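You operate a simulated robot arm through the tools that you are given. There is no shell and no other tool. Be economical: measure what you need, move in short steps, check, and stop when the job is done.

The job below is to be done with a simulated two-armed robot. You get a single attempt, and the scene is never put back.

JOB
Crank the shaft to its painted mark, pin it and slide the guard back.
Fine: drive lever to HAND for the crank knob and back to STARTER; lock pin in; the guard ends in the box. Where these are worked on the way, their far stop is far enough and under half their travel is too little: drive lever.

Only the result counts: the job must be done as asked and must still hold three seconds after the hand-in. Knocking over, shifting, dropping, spilling or breaking anything else fails it.

ROBOT AND FRAMES
Two 7-joint arms with two-finger parallel grippers on one trunk, on a base that drives. Base frame: it is fixed to the floor where the robot stands at the start and does not move with it; the origin is under the middle of the robot, x ahead of it, y to its left, z up. Readings come in m, rad, newtons and seconds.
The left shoulder is at the start at [0.05, 0.168, 1.107], the right one opposite. With the tool pointing down near the work surface each hand reaches from about 0.1 to 0.66 m from the robot's upright axis, wherever it stands, measured 20 degrees to its own side. Places, roughly: belt guard [0.9, 0.3, 1.1]; crank knob [0.6, 0.1, 0.8]; drive lever [0.6, 0, 0.8]; grey guard latch [0.7, 0.4, 1.2]; hub knob [0.8, 0.4, 1]; lock pin [0.8, 0.6, 1.1]; lower grease cup [0.5, 0.5, 0.8]; red guard latch [0.8, 0.2, 1.2]; roller lever [0.5, 0.3, 0.8]; steel shaft [0.9, 0.3, 1]; tension knob [0.5, 0.3, 0.8]; upper grease cup [0.8, 0.7, 1.1]. Payload 1.57 kg a hand.
The tool frame of a hand sits at the grasp point between the pads (the TCP): z along the fingers, y along the line on which they close. The tips reach 0.03 m beyond it. Largest opening 0.08 m; finger width 0.017, thickness 0.012; the body of the gripper, 0.04 by 0.082 m, starts 0.08 m behind the TCP.
Orientation is that of the tool frame in the base frame, as a unit quaternion [x, y, z, w]. With the fingers straight down and closing along the base's y, the tool's x points along the base's -x, its y along +y and its z along -z.

CONTROLS
- The arms move only by the tool move_arm. It takes "left_rows", "right_rows" or both (then of equal length, played together; a hand with none holds still); each is a list of rows, each an object (a shift or turn left out is 0, a gripper value left out holds the last) with "rotation": the turn, a rotation vector about the tool's x, y, z in units of 6 degrees (1.0 is 6 degrees), a list of three; "delta_pos": the shift along the tool's x, y, z in units of 40 mm (1.0 is 40 mm), a list of three; "fingers": the closure, from 0 (fully open) to 1 (shut). In form: [{"rotation": [ax, ay, az], "delta_pos": [dx, dy, dz], "fingers": fingers}, ...]. A call has 1 to 12 rows; each row shifts and turns the commanded pose from where the row before left it, along the tool's axes as they then stand. A call with a number of a shift or a turn outside -1 to 1 is refused whole. Each row takes 0.2 s and may step no farther than 0.05 m and 0.15 rad from the row before; otherwise, or with a gripper value out of range, the whole call is refused. Where a pose cannot be reached the arm comes as near as it can. A force on the tool above 40 N (or 10 N above the force at the start of the call, whichever is more), or a blocked arm, ends the call early, and 0.2 s more pass. Each finger travels about 0.045 m/s and halts on what it meets, pressing with about 41 N; the grip force reading is that of the motor and also rises with nothing between the fingers. The clock runs only during rows and for 0.2 s after the last one: add rows that do not move to give the fingers time. It gives the time, the measured TCP pose, the force on the tool (base axes), the opening and the grip force at its end, in the units of the frame above (readings bear some noise), with the torque about the TCP (base axes, N m) and any sound that the robot's microphone picked up, and new pictures: "pictures" is both (left out), scene, wrist or none (wrist: the cameras of the hands that moved).
- Cameras (640 x 400 px; columns grow to the right, rows downward): "scene" is now at [0.137, 0.0404, 1.3203]; the picture's right is [0.51, -0.86, 0.00], its down [-0.43, -0.26, -0.86] and it looks along [0.74, 0.44, -0.50] (base axes); focal length 256 px, centre (320, 200). "left" rides on the left gripper at [0.072, 0.007, -0.122] in its tool frame; the picture's right is [-0.09, 1.00, 0.00], its down [-0.84, -0.08, -0.54] and it looks along [-0.54, -0.05, 0.84] (tool axes); focal length 238 px, centre (320, 200). "right" rides on the right gripper at [0.072, -0.007, -0.122] in its tool frame; the picture's right is [0.09, 1.00, 0.00], its down [-0.84, 0.08, -0.54] and it looks along [-0.54, 0.05, 0.84] (tool axes); focal length 238 px, centre (320, 200). There is no depth. A picture from a camera that has moved, and an enlarged one, comes with that camera's place and axes in the base frame and with its lens. The place of the scene camera against the robot may be out by one fixed shift of up to 0.025 m in any direction.
- raise_lower(by): slides the trunk up (or, below 0, down) by that many m; the arms and the scene camera ride with it, the base frame stays. It gives what a move gives, with no picture.
- steer(legs): drives the robot by 1 to 6 legs, each [ahead, left, turn to the left] in m, m and rad, along the robot's own axes; the way and the turn of a leg run together, so that a leg with both is an arc; at most 1.5 m and 3.142 rad a leg. The arms and the cameras ride along, it lands a little off, and it stops where it bumps. It gives what a move gives, and a new picture of the scene camera.
- head_to(pan, tilt): turns the head with the scene camera to pan (to the left, within 1.396 rad either way) and tilt (down, from -0.506 to 1.204), counted from straight ahead of the robot. It gives what a move gives, and a new picture of the scene camera.
- enlarge(camera, box): a new picture of the part [left, top, right, bottom] of that camera's present view, enlarged. It takes no simulated time.
- hand_in(): hands the job in; it is judged then, once.

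Work in short steps. Places have to be worked out from the pictures, the camera data and where the tool is seen: move nearer, look again, correct. Check each grasp and each placing, and mend what went wrong. You have 120 turns and 260 pictures in all, those below and enlarged ones among them. Open the grippers and draw the arms clear of the work before you hand the job in, unless the task says otherwise; then end with one line.

The tools are called after "Request:" as a command line: name --argument value ..., lists and objects as JSON in quotes. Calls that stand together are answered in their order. move_arm: Moves the arms, as the interface text tells. Its arguments: {"type":"object","properties":{"left_rows":{"type":"array","items":{"type":"object","properties":{"rotation":{"type":"array","items":{"type":"number"}},"delta_pos":{"type":"array","items":{"type":"number"}},"fingers":{"type":"number"}}}},"right_rows":{"type":"array","items":{"type":"object","properties":{"rotation":{"type":"array","items":{"type":"number"}},"delta_pos":{"type":"array","items":{"type":"number"}},"fingers":{"type":"number"}}}},"pictures":{"type":"string","enum":["both","scene","wrist","none"]}},"required":[]} The other tools are called the same way: raise_lower (by) slides the trunk up or down; steer (legs) drives the base; head_to (pan, tilt) turns the head that bears the scene camera; enlarge (camera, box) takes an enlarged picture of a part of a camera's view; hand_in () hands the job in.

At the start:

```text
t: 0.0
left_tool_pos: [0.4403, 0.3529, 1.0008]
left_tool_rot: [0.0, 1.0, 0.001, 0.0]
left_force: [-0.1, -0.8, -0.3]
left_wrist_torque: [0.0, -0.01, 0.02]
left_opening: 0.08
left_finger_force: 0.0
right_tool_pos: [0.4549, 0.006, 1.0003]
right_tool_rot: [0.0, 1.0, 0.0, 0.0]
right_force: [0.3, -0.3, 0.0]
right_wrist_torque: [0.01, 0.02, 0.0]
right_opening: 0.0801
right_finger_force: 0.0
trunk travel left (down, up): [-0.275, 0.168]
robot x, y, heading: [0.0014, -0.0029, -0.0]
head pan, tilt: [0.538, 0.525]
```

scene: 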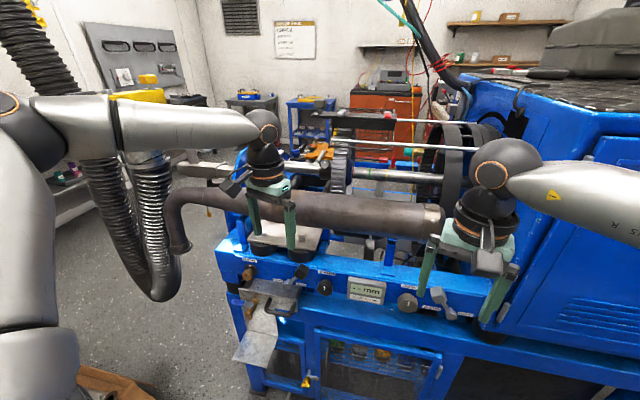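
right: 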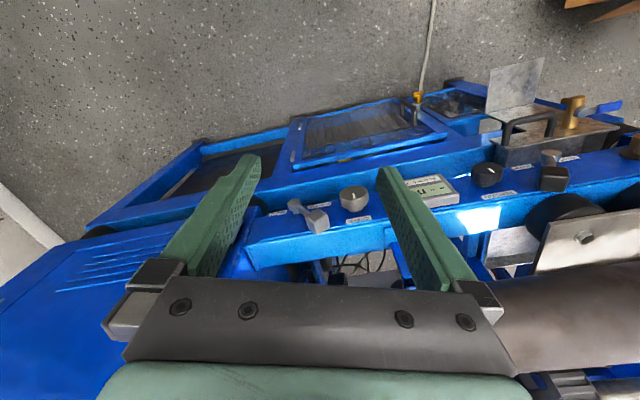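
left: 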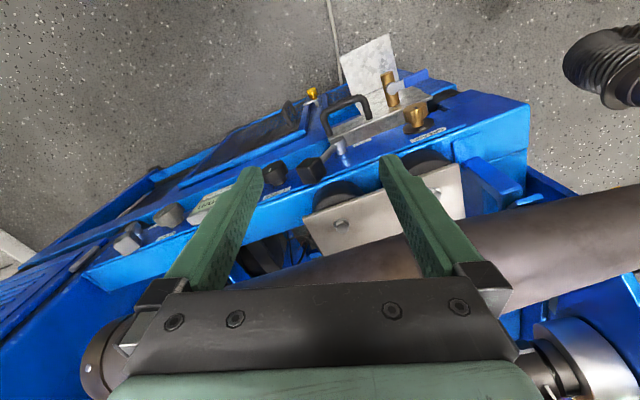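

The machine is in view; I'll enlarge the control panel and the shaft area to understand the parts.

Request:
enlarge --camera "scene" --box '[220, 230, 500, 390]'

Request:
enlarge --camera "scene" --box '[170, 90, 500, 250]'

Request:
enlarge --camera "right" --box '[240, 120, 640, 300]'

```text
2.29 times, centred on (360, 310) of scene
camera zoom: at [0.137, 0.0404, 1.3203], right [0.51, -0.86, 0.0], down [-0.43, -0.26, -0.86], along [0.74, 0.44, -0.5], focal length 585 px, centre (229, -51)
```

zoom: 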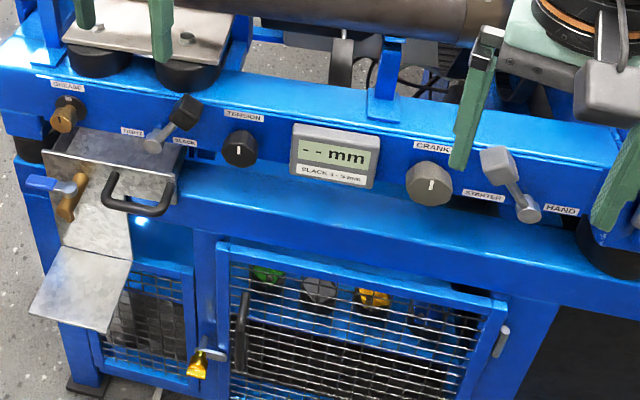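

```text
1.94 times, centred on (335, 170) of scene
camera zoom: at [0.137, 0.0404, 1.3203], right [0.51, -0.86, 0.0], down [-0.43, -0.26, -0.86], along [0.74, 0.44, -0.5], focal length 496 px, centre (291, 258)
```

zoom: 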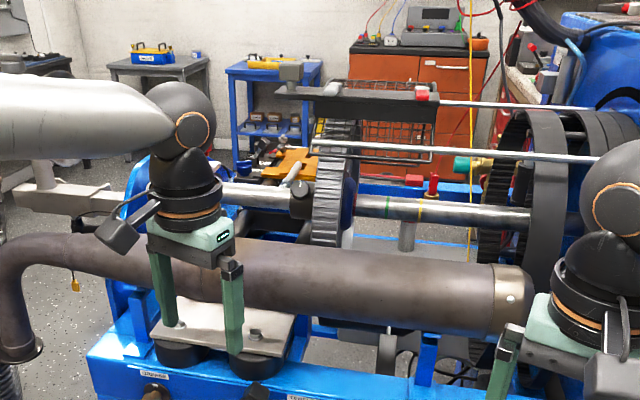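

```text
1.60 times, centred on (440, 210) of right
camera zoom: at [0.3843, 0.0002, 1.1209], right [-0.09, 1.0, 0.0], down [0.84, 0.08, 0.54], along [0.54, 0.05, -0.84], focal length 381 px, centre (128, 184)
```

zoom: 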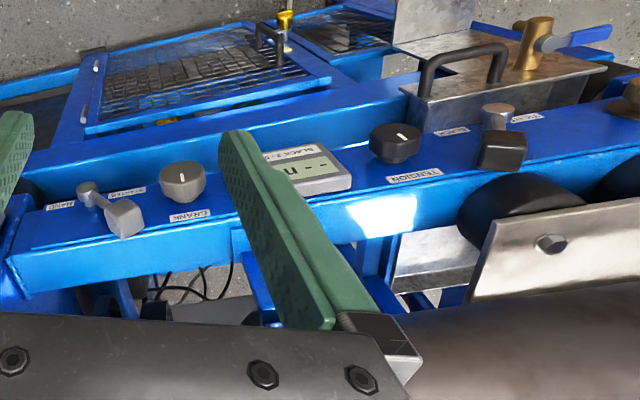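

The hands hide parts of the shaft. I'll draw both hands back toward the robot and look again.

Request:
move_arm --left_rows '[{"delta_pos": [1, 0, 0]}, {"delta_pos": [1, 0, 0]}, {"delta_pos": [1, 0, 0]}, {"delta_pos": [1, 0, 0]}, {"delta_pos": [1, 0, 0]}, {"delta_pos": [0.5, 0.5, 0]}]' --right_rows '[{"delta_pos": [1, -0.5, 0]}, {"delta_pos": [1, -0.5, 0]}, {"delta_pos": [1, -0.5, 0]}, {"delta_pos": [1, -0.5, 0]}, {"delta_pos": [1, -0.5, 0]}, {"delta_pos": [0.5, -1, 0]}]' --pictures "scene"

```text
t: 1.4
left_tool_pos: [0.2195, 0.3725, 1.0005]
left_tool_rot: [0.001, 1.0, -0.001, -0.001]
left_force: [-0.6, 0.0, -0.7]
left_wrist_torque: [-0.04, 0.0, 0.0]
left_opening: 0.08
left_finger_force: 0.1
right_tool_pos: [0.2355, -0.136, 0.9988]
right_tool_rot: [0.001, 1.0, 0.0, 0.0]
right_force: [-0.1, -0.6, -0.5]
right_wrist_torque: [0.01, 0.01, -0.01]
right_opening: 0.0798
right_finger_force: 0.0
trunk travel left (down, up): [-0.275, 0.168]
robot x, y, heading: [-0.004, 0.0023, 0.002]
head pan, tilt: [0.538, 0.525]
camera scene: at [0.137, 0.04, 1.3203], right [0.51, -0.86, 0.0], down [-0.43, -0.26, -0.87], along [0.74, 0.44, -0.5], focal length 256 px, centre (320, 200)
```

scene: 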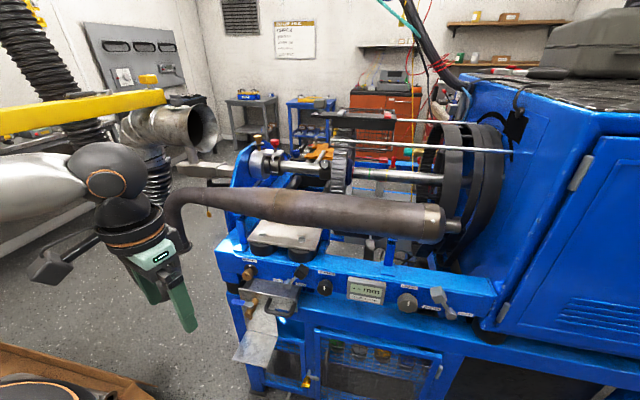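

Now the shaft is clear. I'll enlarge the left bearing, the guard area and the sign on the wall.

Request:
enlarge --camera "scene" --box '[220, 95, 380, 195]'

Request:
enlarge --camera "scene" --box '[340, 95, 520, 207]'

Request:
enlarge --camera "scene" --box '[270, 10, 330, 70]'

Request:
enlarge --camera "scene" --box '[300, 250, 500, 350]'

```text
4.00 times, centred on (300, 145) of scene
camera zoom: at [0.137, 0.04, 1.3203], right [0.51, -0.86, 0.0], down [-0.43, -0.26, -0.87], along [0.74, 0.44, -0.5], focal length 1024 px, centre (400, 420)
```

zoom: 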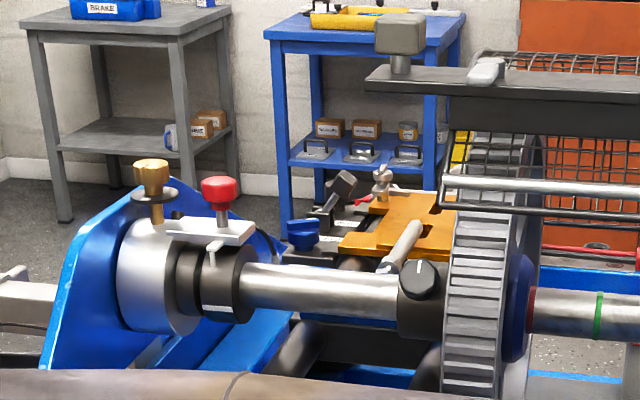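

```text
3.56 times, centred on (430, 151) of scene
camera zoom: at [0.137, 0.04, 1.3203], right [0.51, -0.86, 0.0], down [-0.43, -0.26, -0.87], along [0.74, 0.44, -0.5], focal length 910 px, centre (-71, 374)
```

zoom: 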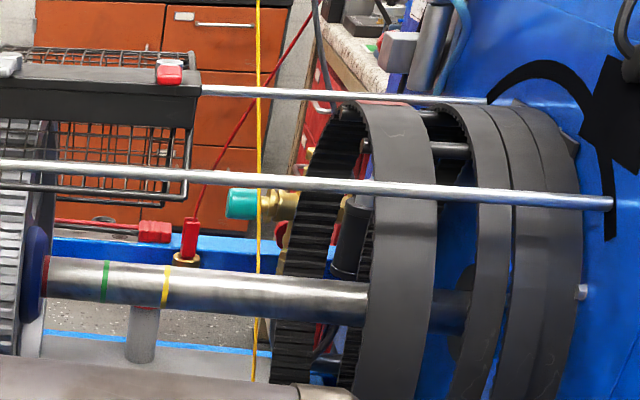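

```text
6.67 times, centred on (300, 40) of scene
camera zoom: at [0.137, 0.04, 1.3203], right [0.51, -0.86, 0.0], down [-0.43, -0.26, -0.87], along [0.74, 0.44, -0.5], focal length 1706 px, centre (453, 1267)
```

zoom: 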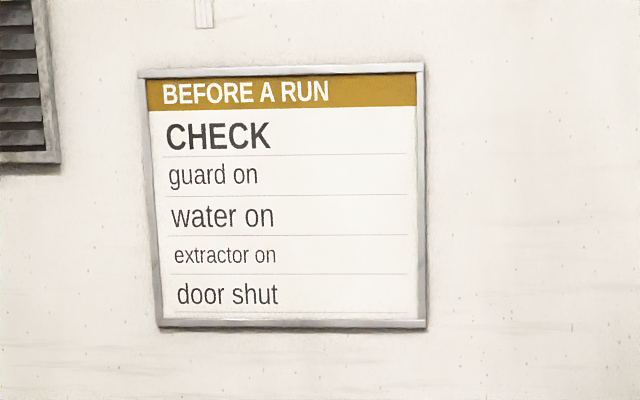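

```text
3.20 times, centred on (400, 300) of scene
camera zoom: at [0.137, 0.04, 1.3203], right [0.51, -0.86, 0.0], down [-0.43, -0.26, -0.87], along [0.74, 0.44, -0.5], focal length 819 px, centre (64, -120)
```

zoom: 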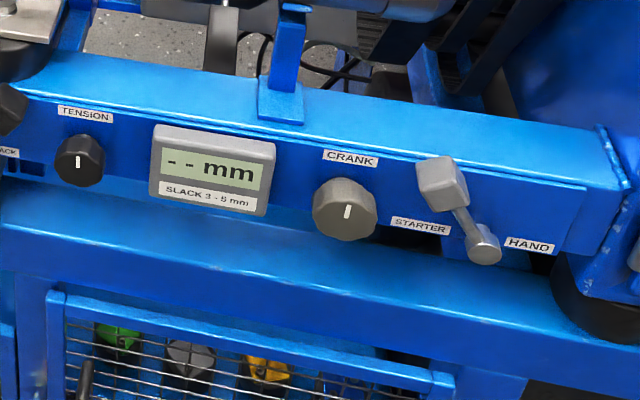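

The panel lies around x≈0.57, z≈0.83. I'll bring the right hand tilted forward near it to view the lever and the crank from close by.

Request:
move_arm --right_rows '[{"delta_pos": [-0.5, 1, 0], "rotation": [0, -1, 0]}, {"delta_pos": [-0.5, 1, 0], "rotation": [0, -1, 0]}, {"delta_pos": [-0.5, 1, 0], "rotation": [0, -1, 0]}, {"delta_pos": [-0.5, 1, 0], "rotation": [0, -1, 0]}, {"delta_pos": [0, 0, 0], "rotation": [0, -1, 0]}]' --pictures "wrist"

```text
t: 2.6
left_tool_pos: [0.2205, 0.3735, 1.0009]
left_tool_rot: [0.0, 1.0, -0.001, 0.0]
left_force: [-0.4, 0.4, -0.1]
left_wrist_torque: [-0.01, 0.01, -0.03]
left_opening: 0.0802
left_finger_force: 0.1
right_tool_pos: [0.3142, 0.0267, 1.0111]
right_tool_rot: [0.0, 0.966, 0.0, 0.26]
right_force: [-0.1, -0.4, -0.1]
right_wrist_torque: [-0.01, 0.0, -0.01]
right_opening: 0.0801
right_finger_force: 0.0
trunk travel left (down, up): [-0.275, 0.168]
robot x, y, heading: [0.0014, 0.0013, 0.003]
head pan, tilt: [0.538, 0.525]
camera right: at [0.1914, 0.0222, 1.0803], right [-0.08, 1.0, -0.05], down [0.45, 0.08, 0.89], along [0.89, 0.05, -0.46], focal length 238 px, centre (320, 200)
```

right: 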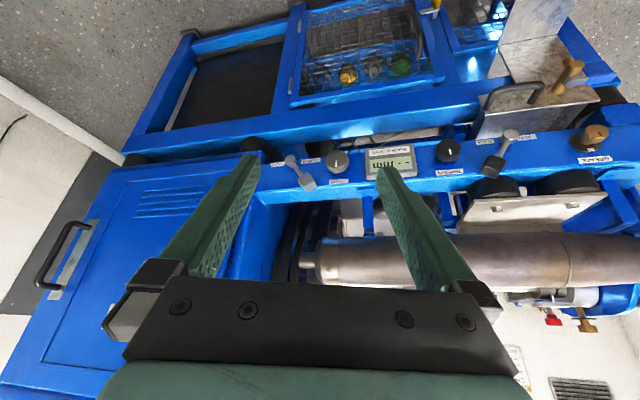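

The picture is upside down (image-down is up). I'll enlarge the lever and crank.

Request:
enlarge --camera "right" --box '[250, 120, 410, 220]'

Request:
enlarge --camera "right" --box '[410, 240, 640, 384]'

```text
4.00 times, centred on (330, 170) of right
camera zoom: at [0.1914, 0.0222, 1.0803], right [-0.08, 1.0, -0.05], down [0.45, 0.08, 0.89], along [0.89, 0.05, -0.46], focal length 953 px, centre (280, 320)
```

zoom: 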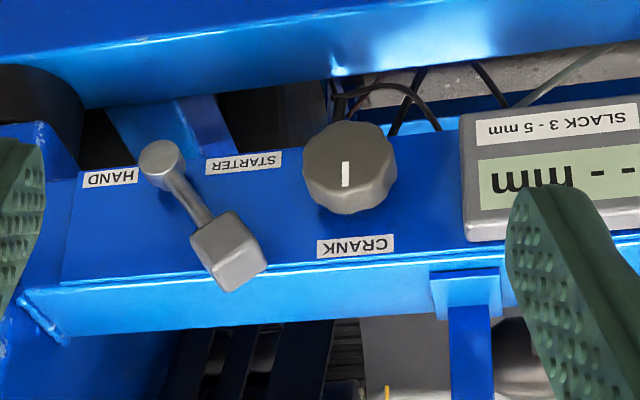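

```text
2.78 times, centred on (525, 312) of right
camera zoom: at [0.1914, 0.0222, 1.0803], right [-0.08, 1.0, -0.05], down [0.45, 0.08, 0.89], along [0.89, 0.05, -0.46], focal length 662 px, centre (-249, -111)
```

zoom: 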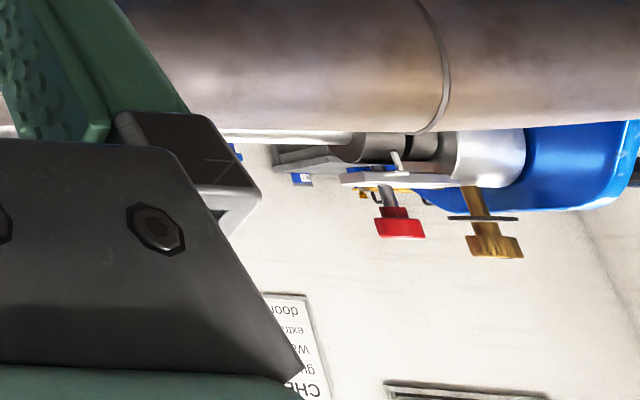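

Triangulating with the wrist views puts the crank knob face near (0.604, 0.078, 0.771) on a nearly upright panel. I'll bring the right hand to horizontal in front of it.

Request:
move_arm --right_rows '[{"rotation": [0, -1, 0]}, {"rotation": [0, -1, 0]}, {"rotation": [0, -1, 0]}, {"rotation": [0, -1, 0]}, {"rotation": [0, -1, 0]}, {"rotation": [0, -1, 0]}, {"rotation": [0, -1, 0]}, {"rotation": [0, -1, 0]}, {"rotation": [0, -1, 0]}, {"rotation": [0, -1, 0]}]' --pictures "both"

```text
t: 4.2
left_tool_pos: [0.221, 0.3715, 1.001]
left_tool_rot: [-0.001, 1.0, 0.001, 0.0]
left_force: [0.2, 0.2, -0.5]
left_wrist_torque: [-0.02, 0.02, -0.01]
left_opening: 0.0801
left_finger_force: 0.1
right_tool_pos: [0.3455, 0.0213, 1.0633]
right_tool_rot: [0.118, 0.816, 0.06, 0.563]
right_force: [-0.3, -1.1, 0.2]
right_wrist_torque: [0.01, -0.03, 0.02]
right_opening: 0.0799
right_finger_force: 0.0
trunk travel left (down, up): [-0.275, 0.168]
robot x, y, heading: [-0.0006, -0.0002, -0.001]
head pan, tilt: [0.538, 0.525]
stopped in row 7 (right hand): the arm was blocked; the commanded pose is now the measured one
camera scene: at [0.137, 0.0403, 1.3203], right [0.51, -0.86, 0.0], down [-0.43, -0.26, -0.86], along [0.74, 0.44, -0.5], focal length 256 px, centre (320, 200)
camera right: at [0.206, 0.0395, 1.0402], right [0.1, 0.98, 0.15], down [-0.21, -0.12, 0.97], along [0.97, -0.12, 0.2], focal length 238 px, centre (320, 200)
```

scene: 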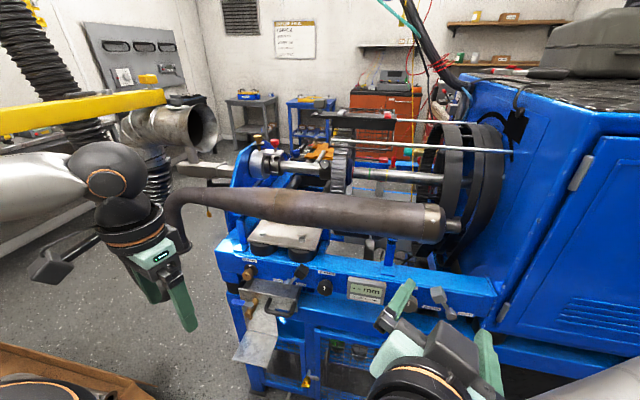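
right: 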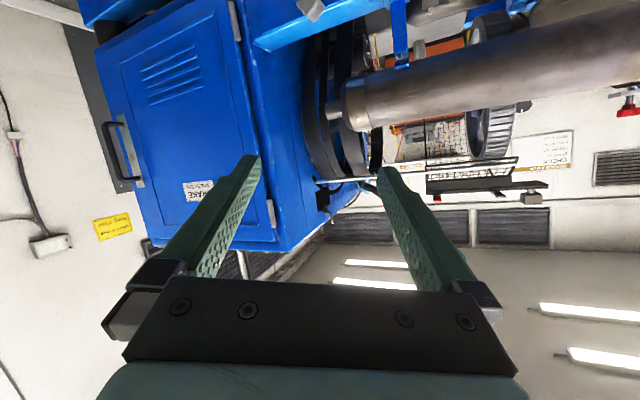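

The arm hit a joint limit too close to the body. I'll enlarge a few things visible in this view while here.

Request:
enlarge --camera "right" --box '[300, 80, 560, 230]'

Request:
enlarge --camera "scene" --box '[440, 80, 560, 160]'

```text
2.46 times, centred on (430, 155) of right
camera zoom: at [0.206, 0.0395, 1.0402], right [0.1, 0.98, 0.15], down [-0.21, -0.12, 0.97], along [0.97, -0.12, 0.2], focal length 587 px, centre (49, 311)
```

zoom: 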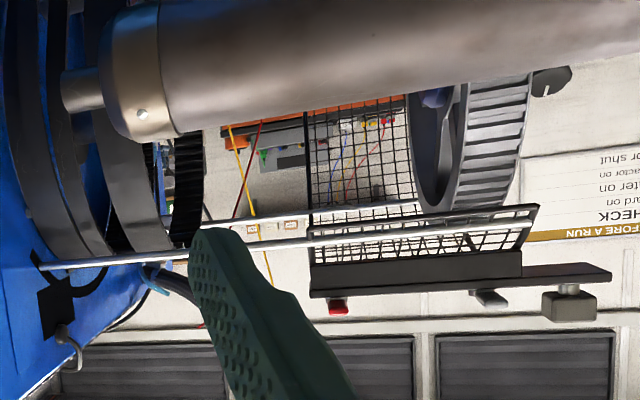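

```text
5.00 times, centred on (500, 120) of scene
camera zoom: at [0.137, 0.0403, 1.3203], right [0.51, -0.86, 0.0], down [-0.43, -0.26, -0.86], along [0.74, 0.44, -0.5], focal length 1280 px, centre (-580, 600)
```

zoom: 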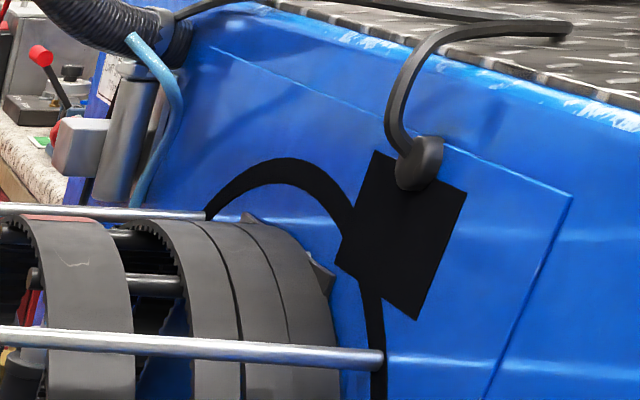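

The slot cut in the blue housing matches the guard profile, so the guard slides right (−y) along the rods into that "box". Now I move the right hand forward and down, then level it.

Request:
move_arm --right_rows '[{"delta_pos": [0.55, -0.125, 0.71]}, {"delta_pos": [0.55, -0.125, 0.71]}, {"delta_pos": [0.55, -0.125, 0.71]}, {"delta_pos": [0.55, -0.125, 0.71]}, {"delta_pos": [0.55, -0.125, 0.71]}, {"delta_pos": [0.55, -0.125, 0.71]}, {"delta_pos": [0.55, -0.125, 0.71]}, {"rotation": [-0.158, -0.69, -0.485]}, {"rotation": [-0.158, -0.69, -0.485]}, {"rotation": [-0.158, -0.69, -0.485]}, {"rotation": [-0.158, -0.69, -0.485]}, {"rotation": [-0.158, -0.69, -0.485]}]' --pictures "wrist"

```text
t: 6.8
left_tool_pos: [0.2199, 0.374, 0.9998]
left_tool_rot: [0.001, 1.0, 0.0, -0.001]
left_force: [0.4, -0.2, -0.8]
left_wrist_torque: [0.02, 0.01, 0.05]
left_opening: 0.0801
left_finger_force: 0.0
right_tool_pos: [0.472, 0.0216, 0.845]
right_tool_rot: [0.0, 0.708, -0.001, 0.706]
right_force: [0.0, 0.3, 0.1]
right_wrist_torque: [0.01, 0.01, 0.0]
right_opening: 0.0799
right_finger_force: 0.1
trunk travel left (down, up): [-0.275, 0.168]
robot x, y, heading: [-0.001, 0.0004, 0.003]
head pan, tilt: [0.538, 0.525]
camera right: at [0.3505, 0.016, 0.7727], right [0.0, 1.0, -0.09], down [-0.54, 0.08, 0.84], along [0.84, 0.05, 0.54], focal length 238 px, centre (320, 200)
```

right: 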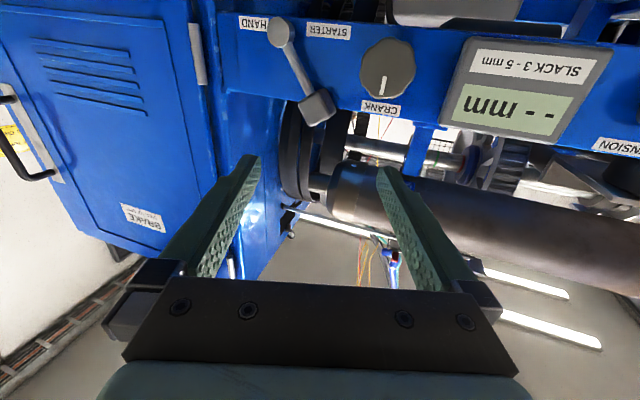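

Triangulated: lever hub ≈ (0.621, −0.023, 0.764), lever block ≈ (0.616, 0.017, 0.825), crank knob face ≈ (0.588, 0.076, 0.783). I'll close the right fingers and put them on the left side of the lever block, ready to push right toward HAND.

Request:
move_arm --right_rows '[{"delta_pos": [0.3, 0.9, 0], "fingers": 1}, {"delta_pos": [0, 0.1, 0.6]}, {"delta_pos": [0, 0, 0.8]}, {"delta_pos": [0, 0, 0.6]}, {"delta_pos": [0, 0, 0.5]}, {"delta_pos": [0, 0, 0.5]}]' --pictures "both"

```text
t: 8.2
left_tool_pos: [0.2198, 0.3736, 1.0005]
left_tool_rot: [0.0, 1.0, 0.0, 0.0]
left_force: [-0.6, 0.8, 0.4]
left_wrist_torque: [0.0, 0.01, 0.0]
left_opening: 0.0798
left_finger_force: 0.1
right_tool_pos: [0.588, 0.0708, 0.8497]
right_tool_rot: [0.002, 0.71, -0.002, 0.705]
right_force: [-0.1, 0.9, -0.3]
right_wrist_torque: [-0.01, -0.01, 0.02]
right_opening: 0.0002
right_finger_force: 21.2
right hand out of reach, approached as far as the arm can: row 3, 4, 5, 6
trunk travel left (down, up): [-0.275, 0.168]
robot x, y, heading: [0.0019, 0.0005, 0.002]
head pan, tilt: [0.538, 0.525]
camera scene: at [0.137, 0.0404, 1.3203], right [0.51, -0.86, 0.0], down [-0.43, -0.26, -0.86], along [0.74, 0.44, -0.5], focal length 256 px, centre (320, 200)
camera right: at [0.4653, 0.0659, 0.778], right [0.0, 1.0, -0.09], down [-0.54, 0.08, 0.84], along [0.84, 0.05, 0.53], focal length 238 px, centre (320, 200)
```

scene: 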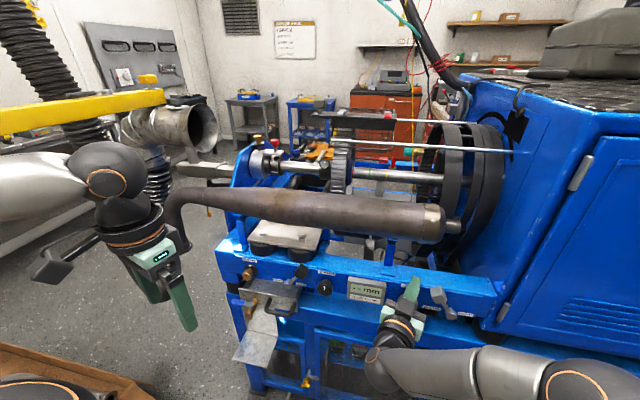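
right: 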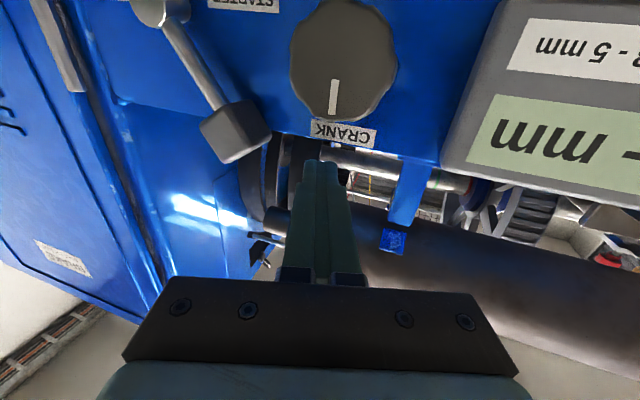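

The right arm is at its reach limit. I'll pull the hand back, then drive a little ahead and lower the trunk.

Request:
move_arm --right_rows '[{"delta_pos": [0, 0, -1]}, {"delta_pos": [0, 0, -1]}, {"delta_pos": [0, 0, -1]}, {"delta_pos": [0, 0, -1]}, {"delta_pos": [0, 0, -1]}]' --pictures "none"

Request:
steer --legs '[[0.12, 0, 0]]'

Request:
raise_lower --by -0.1

```text
t: 9.4
left_tool_pos: [0.2219, 0.3736, 1.0007]
left_tool_rot: [0.0, 1.0, -0.001, 0.0]
left_force: [-0.1, 0.0, 0.6]
left_wrist_torque: [0.03, 0.01, 0.02]
left_opening: 0.0797
left_finger_force: 0.0
right_tool_pos: [0.4177, 0.0573, 0.8551]
right_tool_rot: [0.0, 0.709, 0.0, 0.705]
right_force: [-0.7, 0.2, 0.2]
right_wrist_torque: [-0.01, 0.04, -0.03]
right_opening: 0.0
right_finger_force: 21.1
right hand out of reach, approached as far as the arm can: row 4, 5
trunk travel left (down, up): [-0.275, 0.168]
robot x, y, heading: [0.0021, 0.0006, 0.0]
head pan, tilt: [0.538, 0.525]
```

```text
t: 10.6
left_tool_pos: [0.3431, 0.372, 1.0]
left_tool_rot: [0.001, 1.0, 0.0, 0.0]
left_force: [-0.4, 0.0, 0.3]
left_wrist_torque: [-0.03, 0.01, -0.03]
left_opening: 0.0799
left_finger_force: 0.0
right_tool_pos: [0.5386, 0.0594, 0.8551]
right_tool_rot: [0.0, 0.709, -0.001, 0.705]
right_force: [1.3, 0.2, 0.9]
right_wrist_torque: [0.02, 0.01, 0.01]
right_opening: 0.0
right_finger_force: 21.1
trunk travel left (down, up): [-0.275, 0.168]
robot x, y, heading: [0.1215, -0.0037, -0.003]
head pan, tilt: [0.538, 0.525]
camera scene: at [0.2583, 0.04, 1.3202], right [0.51, -0.86, 0.0], down [-0.43, -0.26, -0.86], along [0.74, 0.44, -0.5], focal length 256 px, centre (320, 200)
```

scene: 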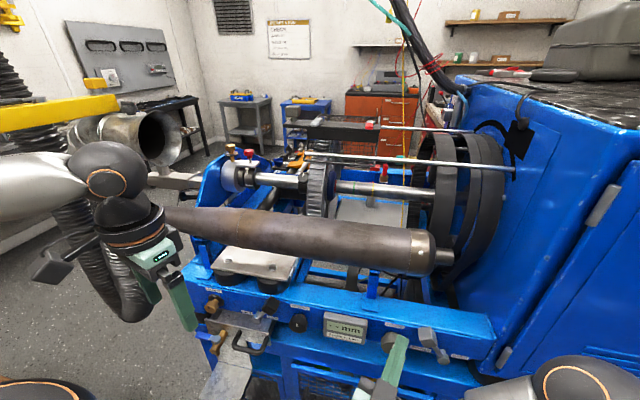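

```text
t: 12.0
left_tool_pos: [0.3412, 0.3731, 0.9006]
left_tool_rot: [0.001, 1.0, 0.0, 0.0]
left_force: [-1.2, -0.1, -1.1]
left_wrist_torque: [0.01, 0.03, -0.03]
left_opening: 0.0798
left_finger_force: 0.1
right_tool_pos: [0.5379, 0.0579, 0.7551]
right_tool_rot: [0.001, 0.71, -0.002, 0.705]
right_force: [-0.9, -0.2, -0.4]
right_wrist_torque: [0.0, 0.0, 0.02]
right_opening: 0.0
right_finger_force: 21.2
trunk travel left (down, up): [-0.175, 0.268]
robot x, y, heading: [0.1183, -0.0011, 0.007]
head pan, tilt: [0.538, 0.525]
```

Now I'll raise the hand to z≈0.833 beside the lever block and go forward, looking with the wrist camera.

Request:
move_arm --right_rows '[{"delta_pos": [-1, 0, -0.3]}, {"delta_pos": [-0.95, 0, 0]}, {"delta_pos": [0, 0, 0.8]}, {"delta_pos": [0, 0, 0.7]}]' --pictures "wrist"

```text
t: 12.9
left_tool_pos: [0.342, 0.3732, 0.9008]
left_tool_rot: [0.002, 1.0, 0.0, -0.001]
left_force: [-0.3, 0.9, -0.4]
left_wrist_torque: [-0.03, 0.0, 0.0]
left_opening: 0.0799
left_finger_force: 0.1
right_tool_pos: [0.5837, 0.0573, 0.8335]
right_tool_rot: [-0.001, 0.709, -0.001, 0.705]
right_force: [-12.3, -5.3, 5.9]
right_wrist_torque: [0.06, -0.1, -0.03]
right_opening: 0.0002
right_finger_force: 21.2
right hand out of reach, approached as far as the arm can: row 1
trunk travel left (down, up): [-0.175, 0.268]
robot x, y, heading: [0.1212, -0.0005, -0.006]
head pan, tilt: [0.538, 0.525]
stopped in row 4 (right hand): the force on the tool passed its limit at 66 N (the readings are from after the stop); the commanded pose is now the measured one
camera right: at [0.462, 0.0516, 0.761], right [0.0, 1.0, -0.1], down [-0.54, 0.08, 0.84], along [0.84, 0.05, 0.54], focal length 238 px, centre (320, 200)
```

right: 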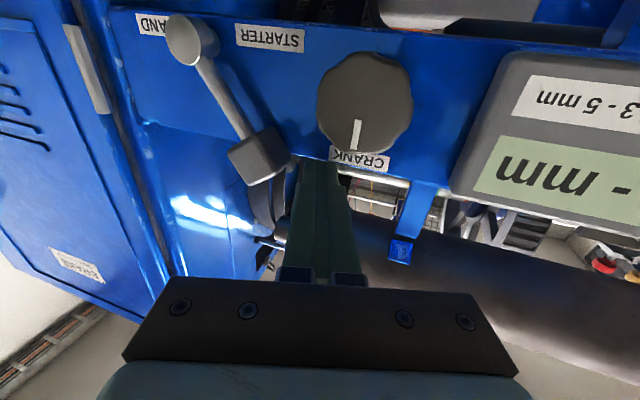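

The tip touched the panel at x≈0.614. I'll back off 5 mm and push right (−y) against the lever block.

Request:
move_arm --right_rows '[{"delta_pos": [0, 0, -0.15]}, {"delta_pos": [0, -0.3, 0]}, {"delta_pos": [0, -0.3, 0]}, {"delta_pos": [0, -0.3, 0]}, {"delta_pos": [0, -0.3, 0]}]' --pictures "wrist"

```text
t: 14.1
left_tool_pos: [0.3424, 0.3719, 0.9001]
left_tool_rot: [0.001, 1.0, 0.0, 0.0]
left_force: [-0.1, 0.0, -0.3]
left_wrist_torque: [-0.03, -0.01, -0.01]
left_opening: 0.0798
left_finger_force: 0.0
right_tool_pos: [0.5816, 0.0085, 0.8335]
right_tool_rot: [-0.001, 0.711, -0.003, 0.703]
right_force: [0.2, 0.4, -0.5]
right_wrist_torque: [0.02, 0.01, -0.03]
right_opening: 0.0
right_finger_force: 21.3
trunk travel left (down, up): [-0.175, 0.268]
robot x, y, heading: [0.1242, -0.0009, -0.001]
head pan, tilt: [0.538, 0.525]
camera right: at [0.4581, 0.003, 0.7599], right [0.0, 1.0, -0.1], down [-0.53, 0.08, 0.84], along [0.85, 0.05, 0.53], focal length 238 px, centre (320, 200)
```

right: 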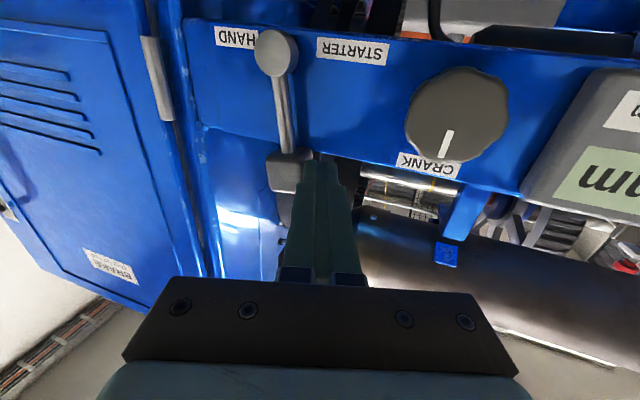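

The lever follows and is now upright. I continue pushing right, following the arc slightly down.

Request:
move_arm --right_rows '[{"delta_pos": [0, -0.3, 0]}, {"delta_pos": [0, -0.3, 0.05]}, {"delta_pos": [0.05, -0.3, 0.05]}, {"delta_pos": [0.1, -0.3, 0]}]' --pictures "wrist"

```text
t: 15.1
left_tool_pos: [0.3424, 0.373, 0.9015]
left_tool_rot: [0.002, 1.0, 0.0, 0.001]
left_force: [0.4, 0.5, 0.1]
left_wrist_torque: [0.0, 0.0, 0.01]
left_opening: 0.0799
left_finger_force: 0.1
right_tool_pos: [0.5835, -0.0398, 0.8252]
right_tool_rot: [-0.001, 0.71, -0.001, 0.705]
right_force: [-0.1, 0.9, 0.2]
right_wrist_torque: [0.01, -0.05, -0.02]
right_opening: 0.0
right_finger_force: 21.2
trunk travel left (down, up): [-0.175, 0.268]
robot x, y, heading: [0.121, 0.0034, -0.002]
head pan, tilt: [0.538, 0.525]
camera right: at [0.4619, -0.0449, 0.7536], right [0.0, 1.0, -0.1], down [-0.54, 0.08, 0.84], along [0.84, 0.05, 0.53], focal length 238 px, centre (320, 200)
```

right: 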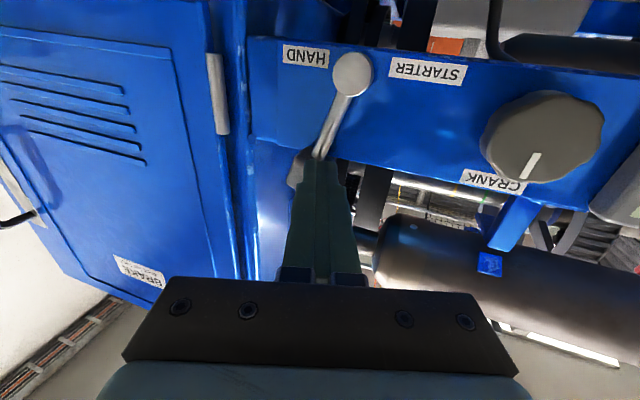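

The lever leans about 30° right; I keep pushing gently until it meets its stop.

Request:
move_arm --right_rows '[{"delta_pos": [0.1, -0.2, 0]}, {"delta_pos": [0.1, -0.2, 0]}, {"delta_pos": [0.1, -0.2, 0]}, {"delta_pos": [0.1, -0.2, 0]}]' --pictures "wrist"

```text
t: 16.1
left_tool_pos: [0.343, 0.3731, 0.9002]
left_tool_rot: [0.002, 1.0, 0.0, 0.0]
left_force: [0.1, 0.2, 0.0]
left_wrist_torque: [-0.02, 0.0, -0.02]
left_opening: 0.08
left_finger_force: 0.0
right_tool_pos: [0.5799, -0.0612, 0.8185]
right_tool_rot: [0.001, 0.711, -0.004, 0.703]
right_force: [0.5, 0.7, -0.2]
right_wrist_torque: [0.03, 0.01, -0.02]
right_opening: 0.0
right_finger_force: 21.7
right hand out of reach, approached as far as the arm can: row 3, 4
trunk travel left (down, up): [-0.175, 0.268]
robot x, y, heading: [0.1225, -0.0022, 0.001]
head pan, tilt: [0.538, 0.525]
camera right: at [0.4571, -0.0657, 0.7472], right [0.0, 1.0, -0.1], down [-0.53, 0.08, 0.84], along [0.85, 0.05, 0.53], focal length 238 px, centre (320, 200)
```

right: 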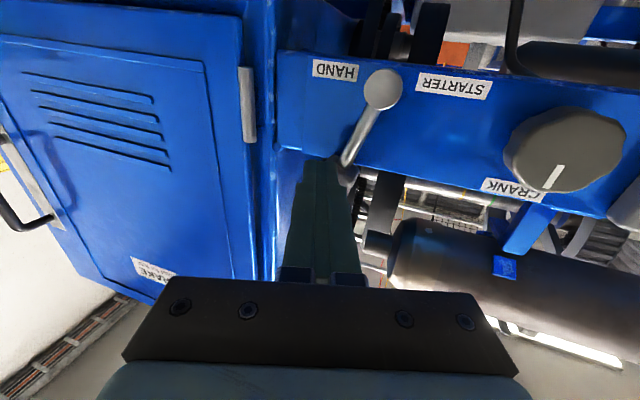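

I'll back the hand off to see the lever fully.

Request:
move_arm --right_rows '[{"delta_pos": [0, 0.3, 0]}, {"delta_pos": [0, 0.7, -0.5]}, {"delta_pos": [0, 1, 0]}]' --pictures "both"

```text
t: 16.9
left_tool_pos: [0.3413, 0.3718, 0.9003]
left_tool_rot: [0.002, 1.0, 0.0, 0.0]
left_force: [-0.1, 0.2, 0.6]
left_wrist_torque: [0.01, 0.0, 0.02]
left_opening: 0.0798
left_finger_force: 0.1
right_tool_pos: [0.5588, 0.0204, 0.8188]
right_tool_rot: [-0.001, 0.711, -0.002, 0.703]
right_force: [0.0, -0.5, 0.6]
right_wrist_torque: [0.0, 0.0, -0.02]
right_opening: 0.0004
right_finger_force: 21.6
trunk travel left (down, up): [-0.175, 0.268]
robot x, y, heading: [0.121, 0.0011, -0.002]
head pan, tilt: [0.538, 0.525]
camera scene: at [0.2576, 0.0401, 1.2203], right [0.51, -0.86, 0.0], down [-0.43, -0.26, -0.86], along [0.74, 0.44, -0.5], focal length 256 px, centre (320, 200)
camera right: at [0.4361, 0.0146, 0.7457], right [0.0, 1.0, -0.1], down [-0.53, 0.08, 0.84], along [0.85, 0.05, 0.53], focal length 238 px, centre (320, 200)
```

scene: 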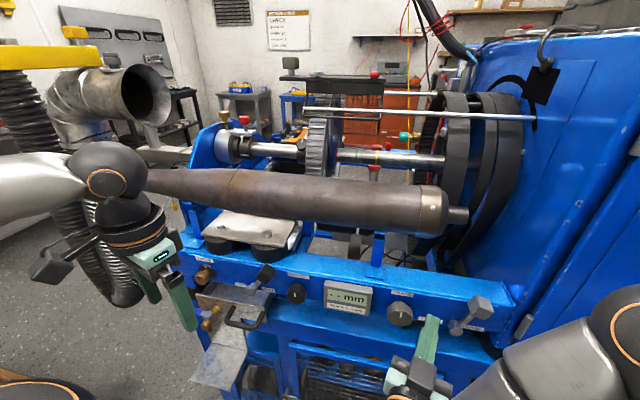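
right: 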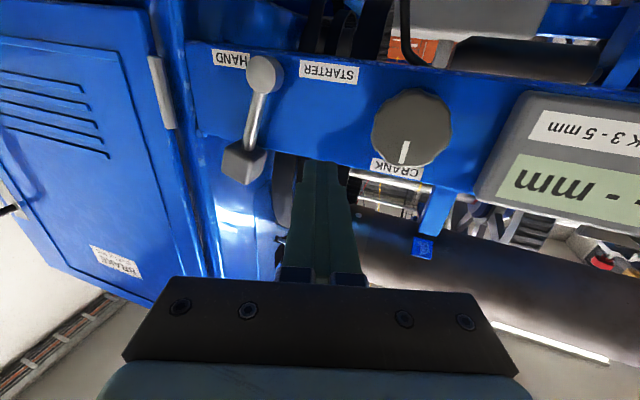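

I need a better look at the lever angle; enlarge both views.

Request:
enlarge --camera "scene" --box '[370, 270, 530, 370]'

Request:
enlarge --camera "right" --box '[190, 30, 350, 200]'

```text
4.00 times, centred on (450, 320) of scene
camera zoom: at [0.2576, 0.0401, 1.2203], right [0.51, -0.86, 0.0], down [-0.43, -0.26, -0.86], along [0.74, 0.44, -0.5], focal length 1024 px, centre (-200, -280)
```

zoom: 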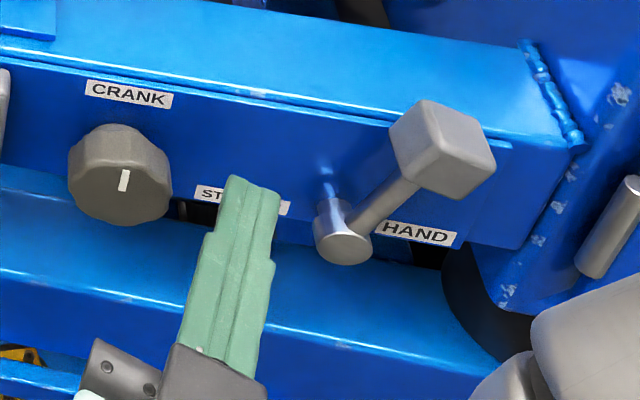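

```text
2.35 times, centred on (270, 115) of right
camera zoom: at [0.4361, 0.0146, 0.7457], right [0.0, 1.0, -0.1], down [-0.53, 0.08, 0.84], along [0.85, 0.05, 0.53], focal length 561 px, centre (438, 400)
```

zoom: 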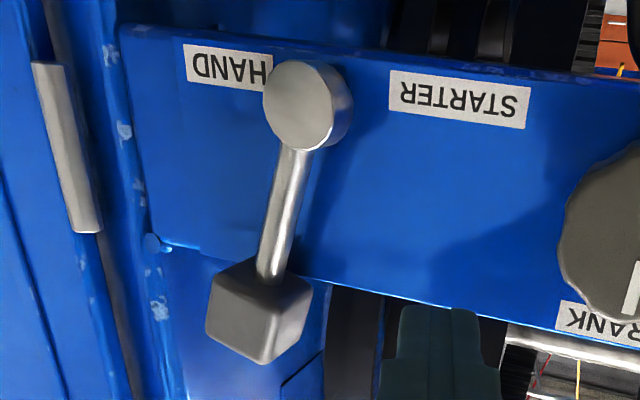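

The lever moved past upright but maybe not to its stop, and the arm is folded near its limit. I'll drive back 6 cm for better arm room, then push again watching with the scene camera.

Request:
steer --legs '[[-0.06, 0, 0]]'

Request:
move_arm --right_rows '[{"delta_pos": [0, -0.2, 0.7]}, {"delta_pos": [0, 0, 0.9]}, {"delta_pos": [0, -0.3, 0.3]}, {"delta_pos": [0, -0.3, 0]}]' --pictures "both"

```text
t: 17.9
left_tool_pos: [0.2824, 0.3731, 0.9013]
left_tool_rot: [0.002, 1.0, 0.0, 0.001]
left_force: [-0.5, -0.4, 0.5]
left_wrist_torque: [-0.01, -0.04, -0.02]
left_opening: 0.08
left_finger_force: 0.0
right_tool_pos: [0.497, 0.0204, 0.8176]
right_tool_rot: [-0.001, 0.71, -0.002, 0.704]
right_force: [0.3, 0.7, -0.1]
right_wrist_torque: [-0.01, -0.01, -0.01]
right_opening: 0.0001
right_finger_force: 21.3
trunk travel left (down, up): [-0.175, 0.268]
robot x, y, heading: [0.0588, -0.0013, 0.001]
head pan, tilt: [0.538, 0.525]
camera scene: at [0.1971, 0.04, 1.2203], right [0.51, -0.86, 0.0], down [-0.43, -0.26, -0.87], along [0.74, 0.44, -0.5], focal length 256 px, centre (320, 200)
```

scene: 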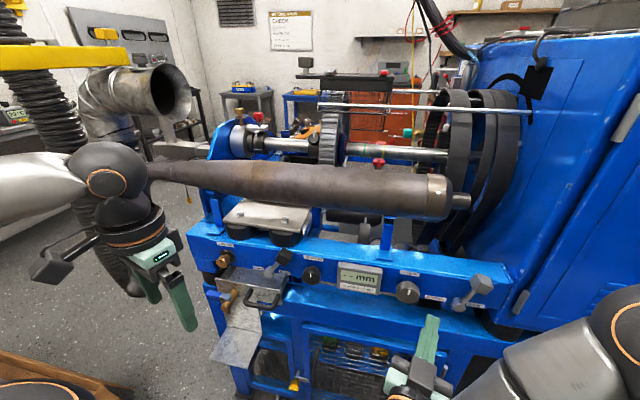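

```text
t: 18.9
left_tool_pos: [0.2822, 0.3733, 0.901]
left_tool_rot: [0.002, 1.0, 0.0, -0.001]
left_force: [-0.2, -0.9, -1.0]
left_wrist_torque: [0.01, 0.03, -0.02]
left_opening: 0.0797
left_finger_force: 0.1
right_tool_pos: [0.5741, -0.0132, 0.8179]
right_tool_rot: [-0.001, 0.71, -0.002, 0.704]
right_force: [0.3, 0.5, 0.8]
right_wrist_torque: [0.02, -0.01, 0.01]
right_opening: 0.0
right_finger_force: 21.4
trunk travel left (down, up): [-0.175, 0.268]
robot x, y, heading: [0.0603, 0.0016, -0.002]
head pan, tilt: [0.538, 0.525]
camera scene: at [0.1973, 0.0399, 1.2203], right [0.51, -0.86, 0.0], down [-0.43, -0.26, -0.86], along [0.74, 0.44, -0.5], focal length 256 px, centre (320, 200)
camera right: at [0.4517, -0.0183, 0.7456], right [0.0, 1.0, -0.1], down [-0.54, 0.08, 0.84], along [0.84, 0.05, 0.53], focal length 238 px, centre (320, 200)
```

scene: 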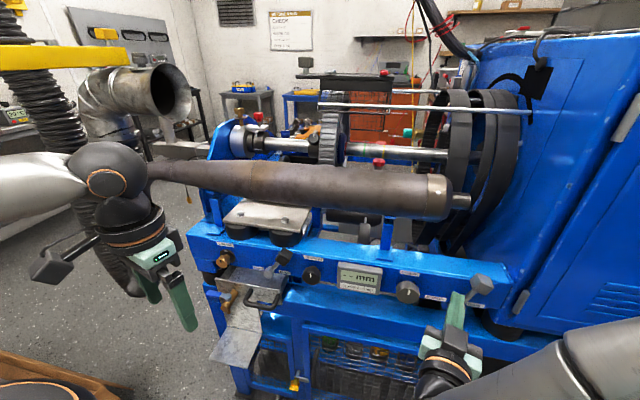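
right: 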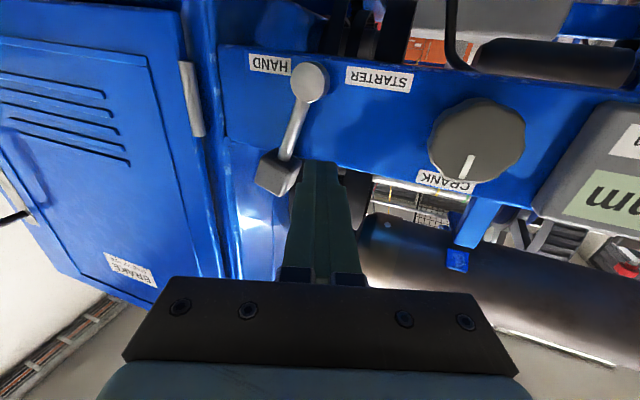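

Finger is just left of the block. Continue pushing right in small steps.

Request:
move_arm --right_rows '[{"delta_pos": [0.0, -0.3, 0.2]}, {"delta_pos": [0.0, -0.3, 0.0]}, {"delta_pos": [0.05, -0.3, 0]}, {"delta_pos": [0.1, -0.3, 0]}, {"delta_pos": [0.1, -0.3, 0]}]' --pictures "both"

```text
t: 20.1
left_tool_pos: [0.283, 0.3725, 0.9011]
left_tool_rot: [0.002, 1.0, 0.0, 0.0]
left_force: [0.3, -0.2, 0.0]
left_wrist_torque: [0.0, -0.01, 0.0]
left_opening: 0.0799
left_finger_force: 0.1
right_tool_pos: [0.575, -0.0464, 0.8249]
right_tool_rot: [0.0, 0.711, -0.002, 0.703]
right_force: [-0.1, 0.2, 0.1]
right_wrist_torque: [0.01, -0.02, -0.02]
right_opening: 0.0001
right_finger_force: 21.2
right hand out of reach, approached as far as the arm can: row 3, 4, 5
trunk travel left (down, up): [-0.175, 0.268]
robot x, y, heading: [0.058, -0.002, -0.0]
head pan, tilt: [0.538, 0.525]
camera scene: at [0.1973, 0.04, 1.2203], right [0.51, -0.86, 0.0], down [-0.43, -0.26, -0.86], along [0.74, 0.44, -0.5], focal length 256 px, centre (320, 200)
camera right: at [0.4523, -0.0511, 0.7541], right [0.01, 1.0, -0.1], down [-0.53, 0.08, 0.84], along [0.85, 0.05, 0.53], focal length 238 px, centre (320, 200)
```

scene: 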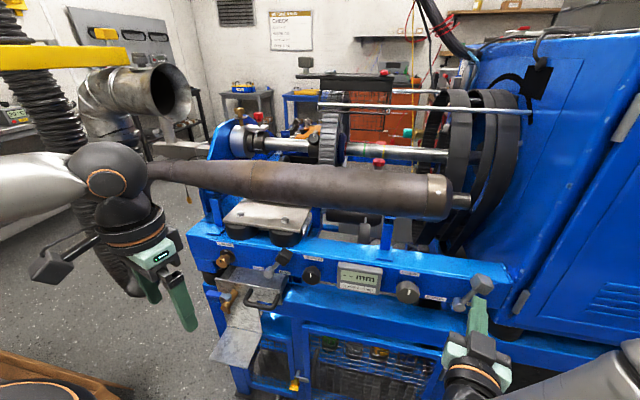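
right: 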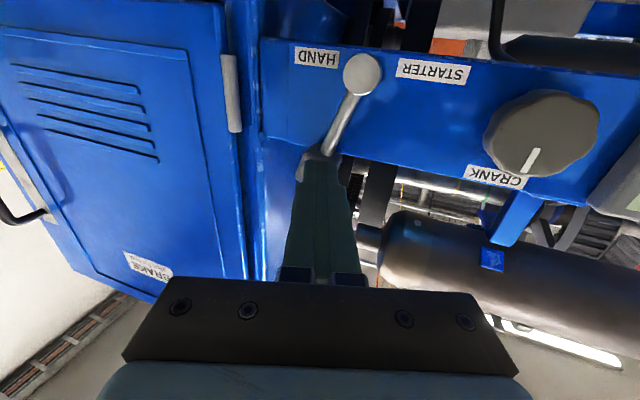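

Working it out: the panel is yawed (~15°, its left end nearer me), so my finger tip passed in front of the lever. I'll retreat, yaw the tool 15° left, and re-approach left of the block.

Request:
move_arm --right_rows '[{"delta_pos": [0, 0, -1]}, {"delta_pos": [0, 0.6, 0]}, {"rotation": [-1, 0, 0]}, {"rotation": [-1, 0, 0]}, {"rotation": [-0.5, 0, 0]}, {"delta_pos": [0, 0, 0.4]}]' --pictures "wrist"

```text
t: 21.5
left_tool_pos: [0.2805, 0.372, 0.901]
left_tool_rot: [0.002, 1.0, 0.0, 0.0]
left_force: [0.9, 0.1, 0.3]
left_wrist_torque: [-0.03, 0.01, -0.01]
left_opening: 0.08
left_finger_force: 0.0
right_tool_pos: [0.5275, 0.0223, 0.8554]
right_tool_rot: [-0.092, 0.705, 0.09, 0.698]
right_force: [-0.5, -0.1, 0.3]
right_wrist_torque: [0.04, 0.0, 0.0]
right_opening: 0.0002
right_finger_force: 21.4
right hand out of reach, approached as far as the arm can: row 3, 4, 5, 6
trunk travel left (down, up): [-0.175, 0.268]
robot x, y, heading: [0.06, 0.0033, -0.001]
head pan, tilt: [0.538, 0.525]
camera right: at [0.4113, -0.0147, 0.7835], right [-0.26, 0.96, -0.09], down [-0.54, -0.06, 0.84], along [0.81, 0.27, 0.53], focal length 238 px, centre (320, 200)
```

right: 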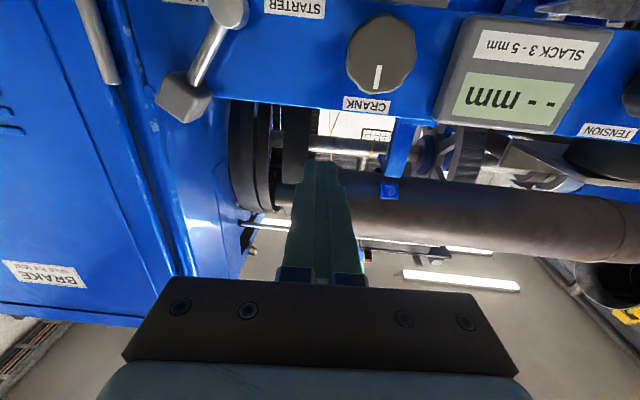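

The folded arm limits the yaw; instead I'll turn the robot itself ~15° left so it squares up with the panel.

Request:
steer --legs '[[-0.06, 0, 0], [0, -0.04, 0.26], [0.04, 0, 0]]'

```text
t: 23.8
left_tool_pos: [0.1623, 0.3866, 0.9005]
left_tool_rot: [-0.128, 0.992, 0.0, -0.001]
left_force: [0.2, -0.5, 0.2]
left_wrist_torque: [0.02, 0.0, 0.0]
left_opening: 0.0801
left_finger_force: 0.1
right_tool_pos: [0.4909, 0.1112, 0.8542]
right_tool_rot: [-0.182, 0.688, 0.178, 0.68]
right_force: [0.5, 0.9, -1.6]
right_wrist_torque: [0.01, 0.04, -0.03]
right_opening: 0.0
right_finger_force: 20.9
trunk travel left (down, up): [-0.175, 0.268]
robot x, y, heading: [0.0461, -0.0324, 0.254]
head pan, tilt: [0.538, 0.525]
camera scene: at [0.1653, 0.0394, 1.2202], right [0.71, -0.7, 0.0], down [-0.35, -0.36, -0.86], along [0.61, 0.62, -0.5], focal length 256 px, centre (320, 200)
```

scene: 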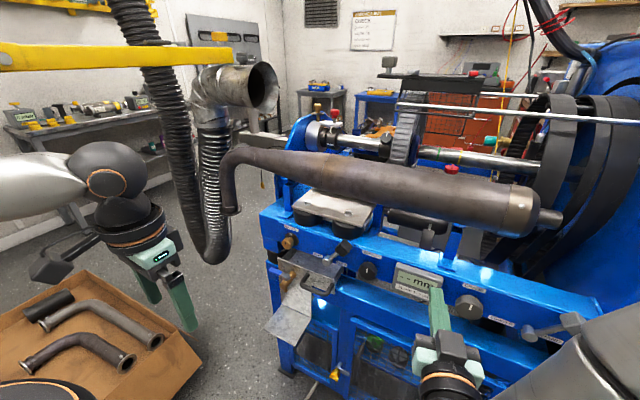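

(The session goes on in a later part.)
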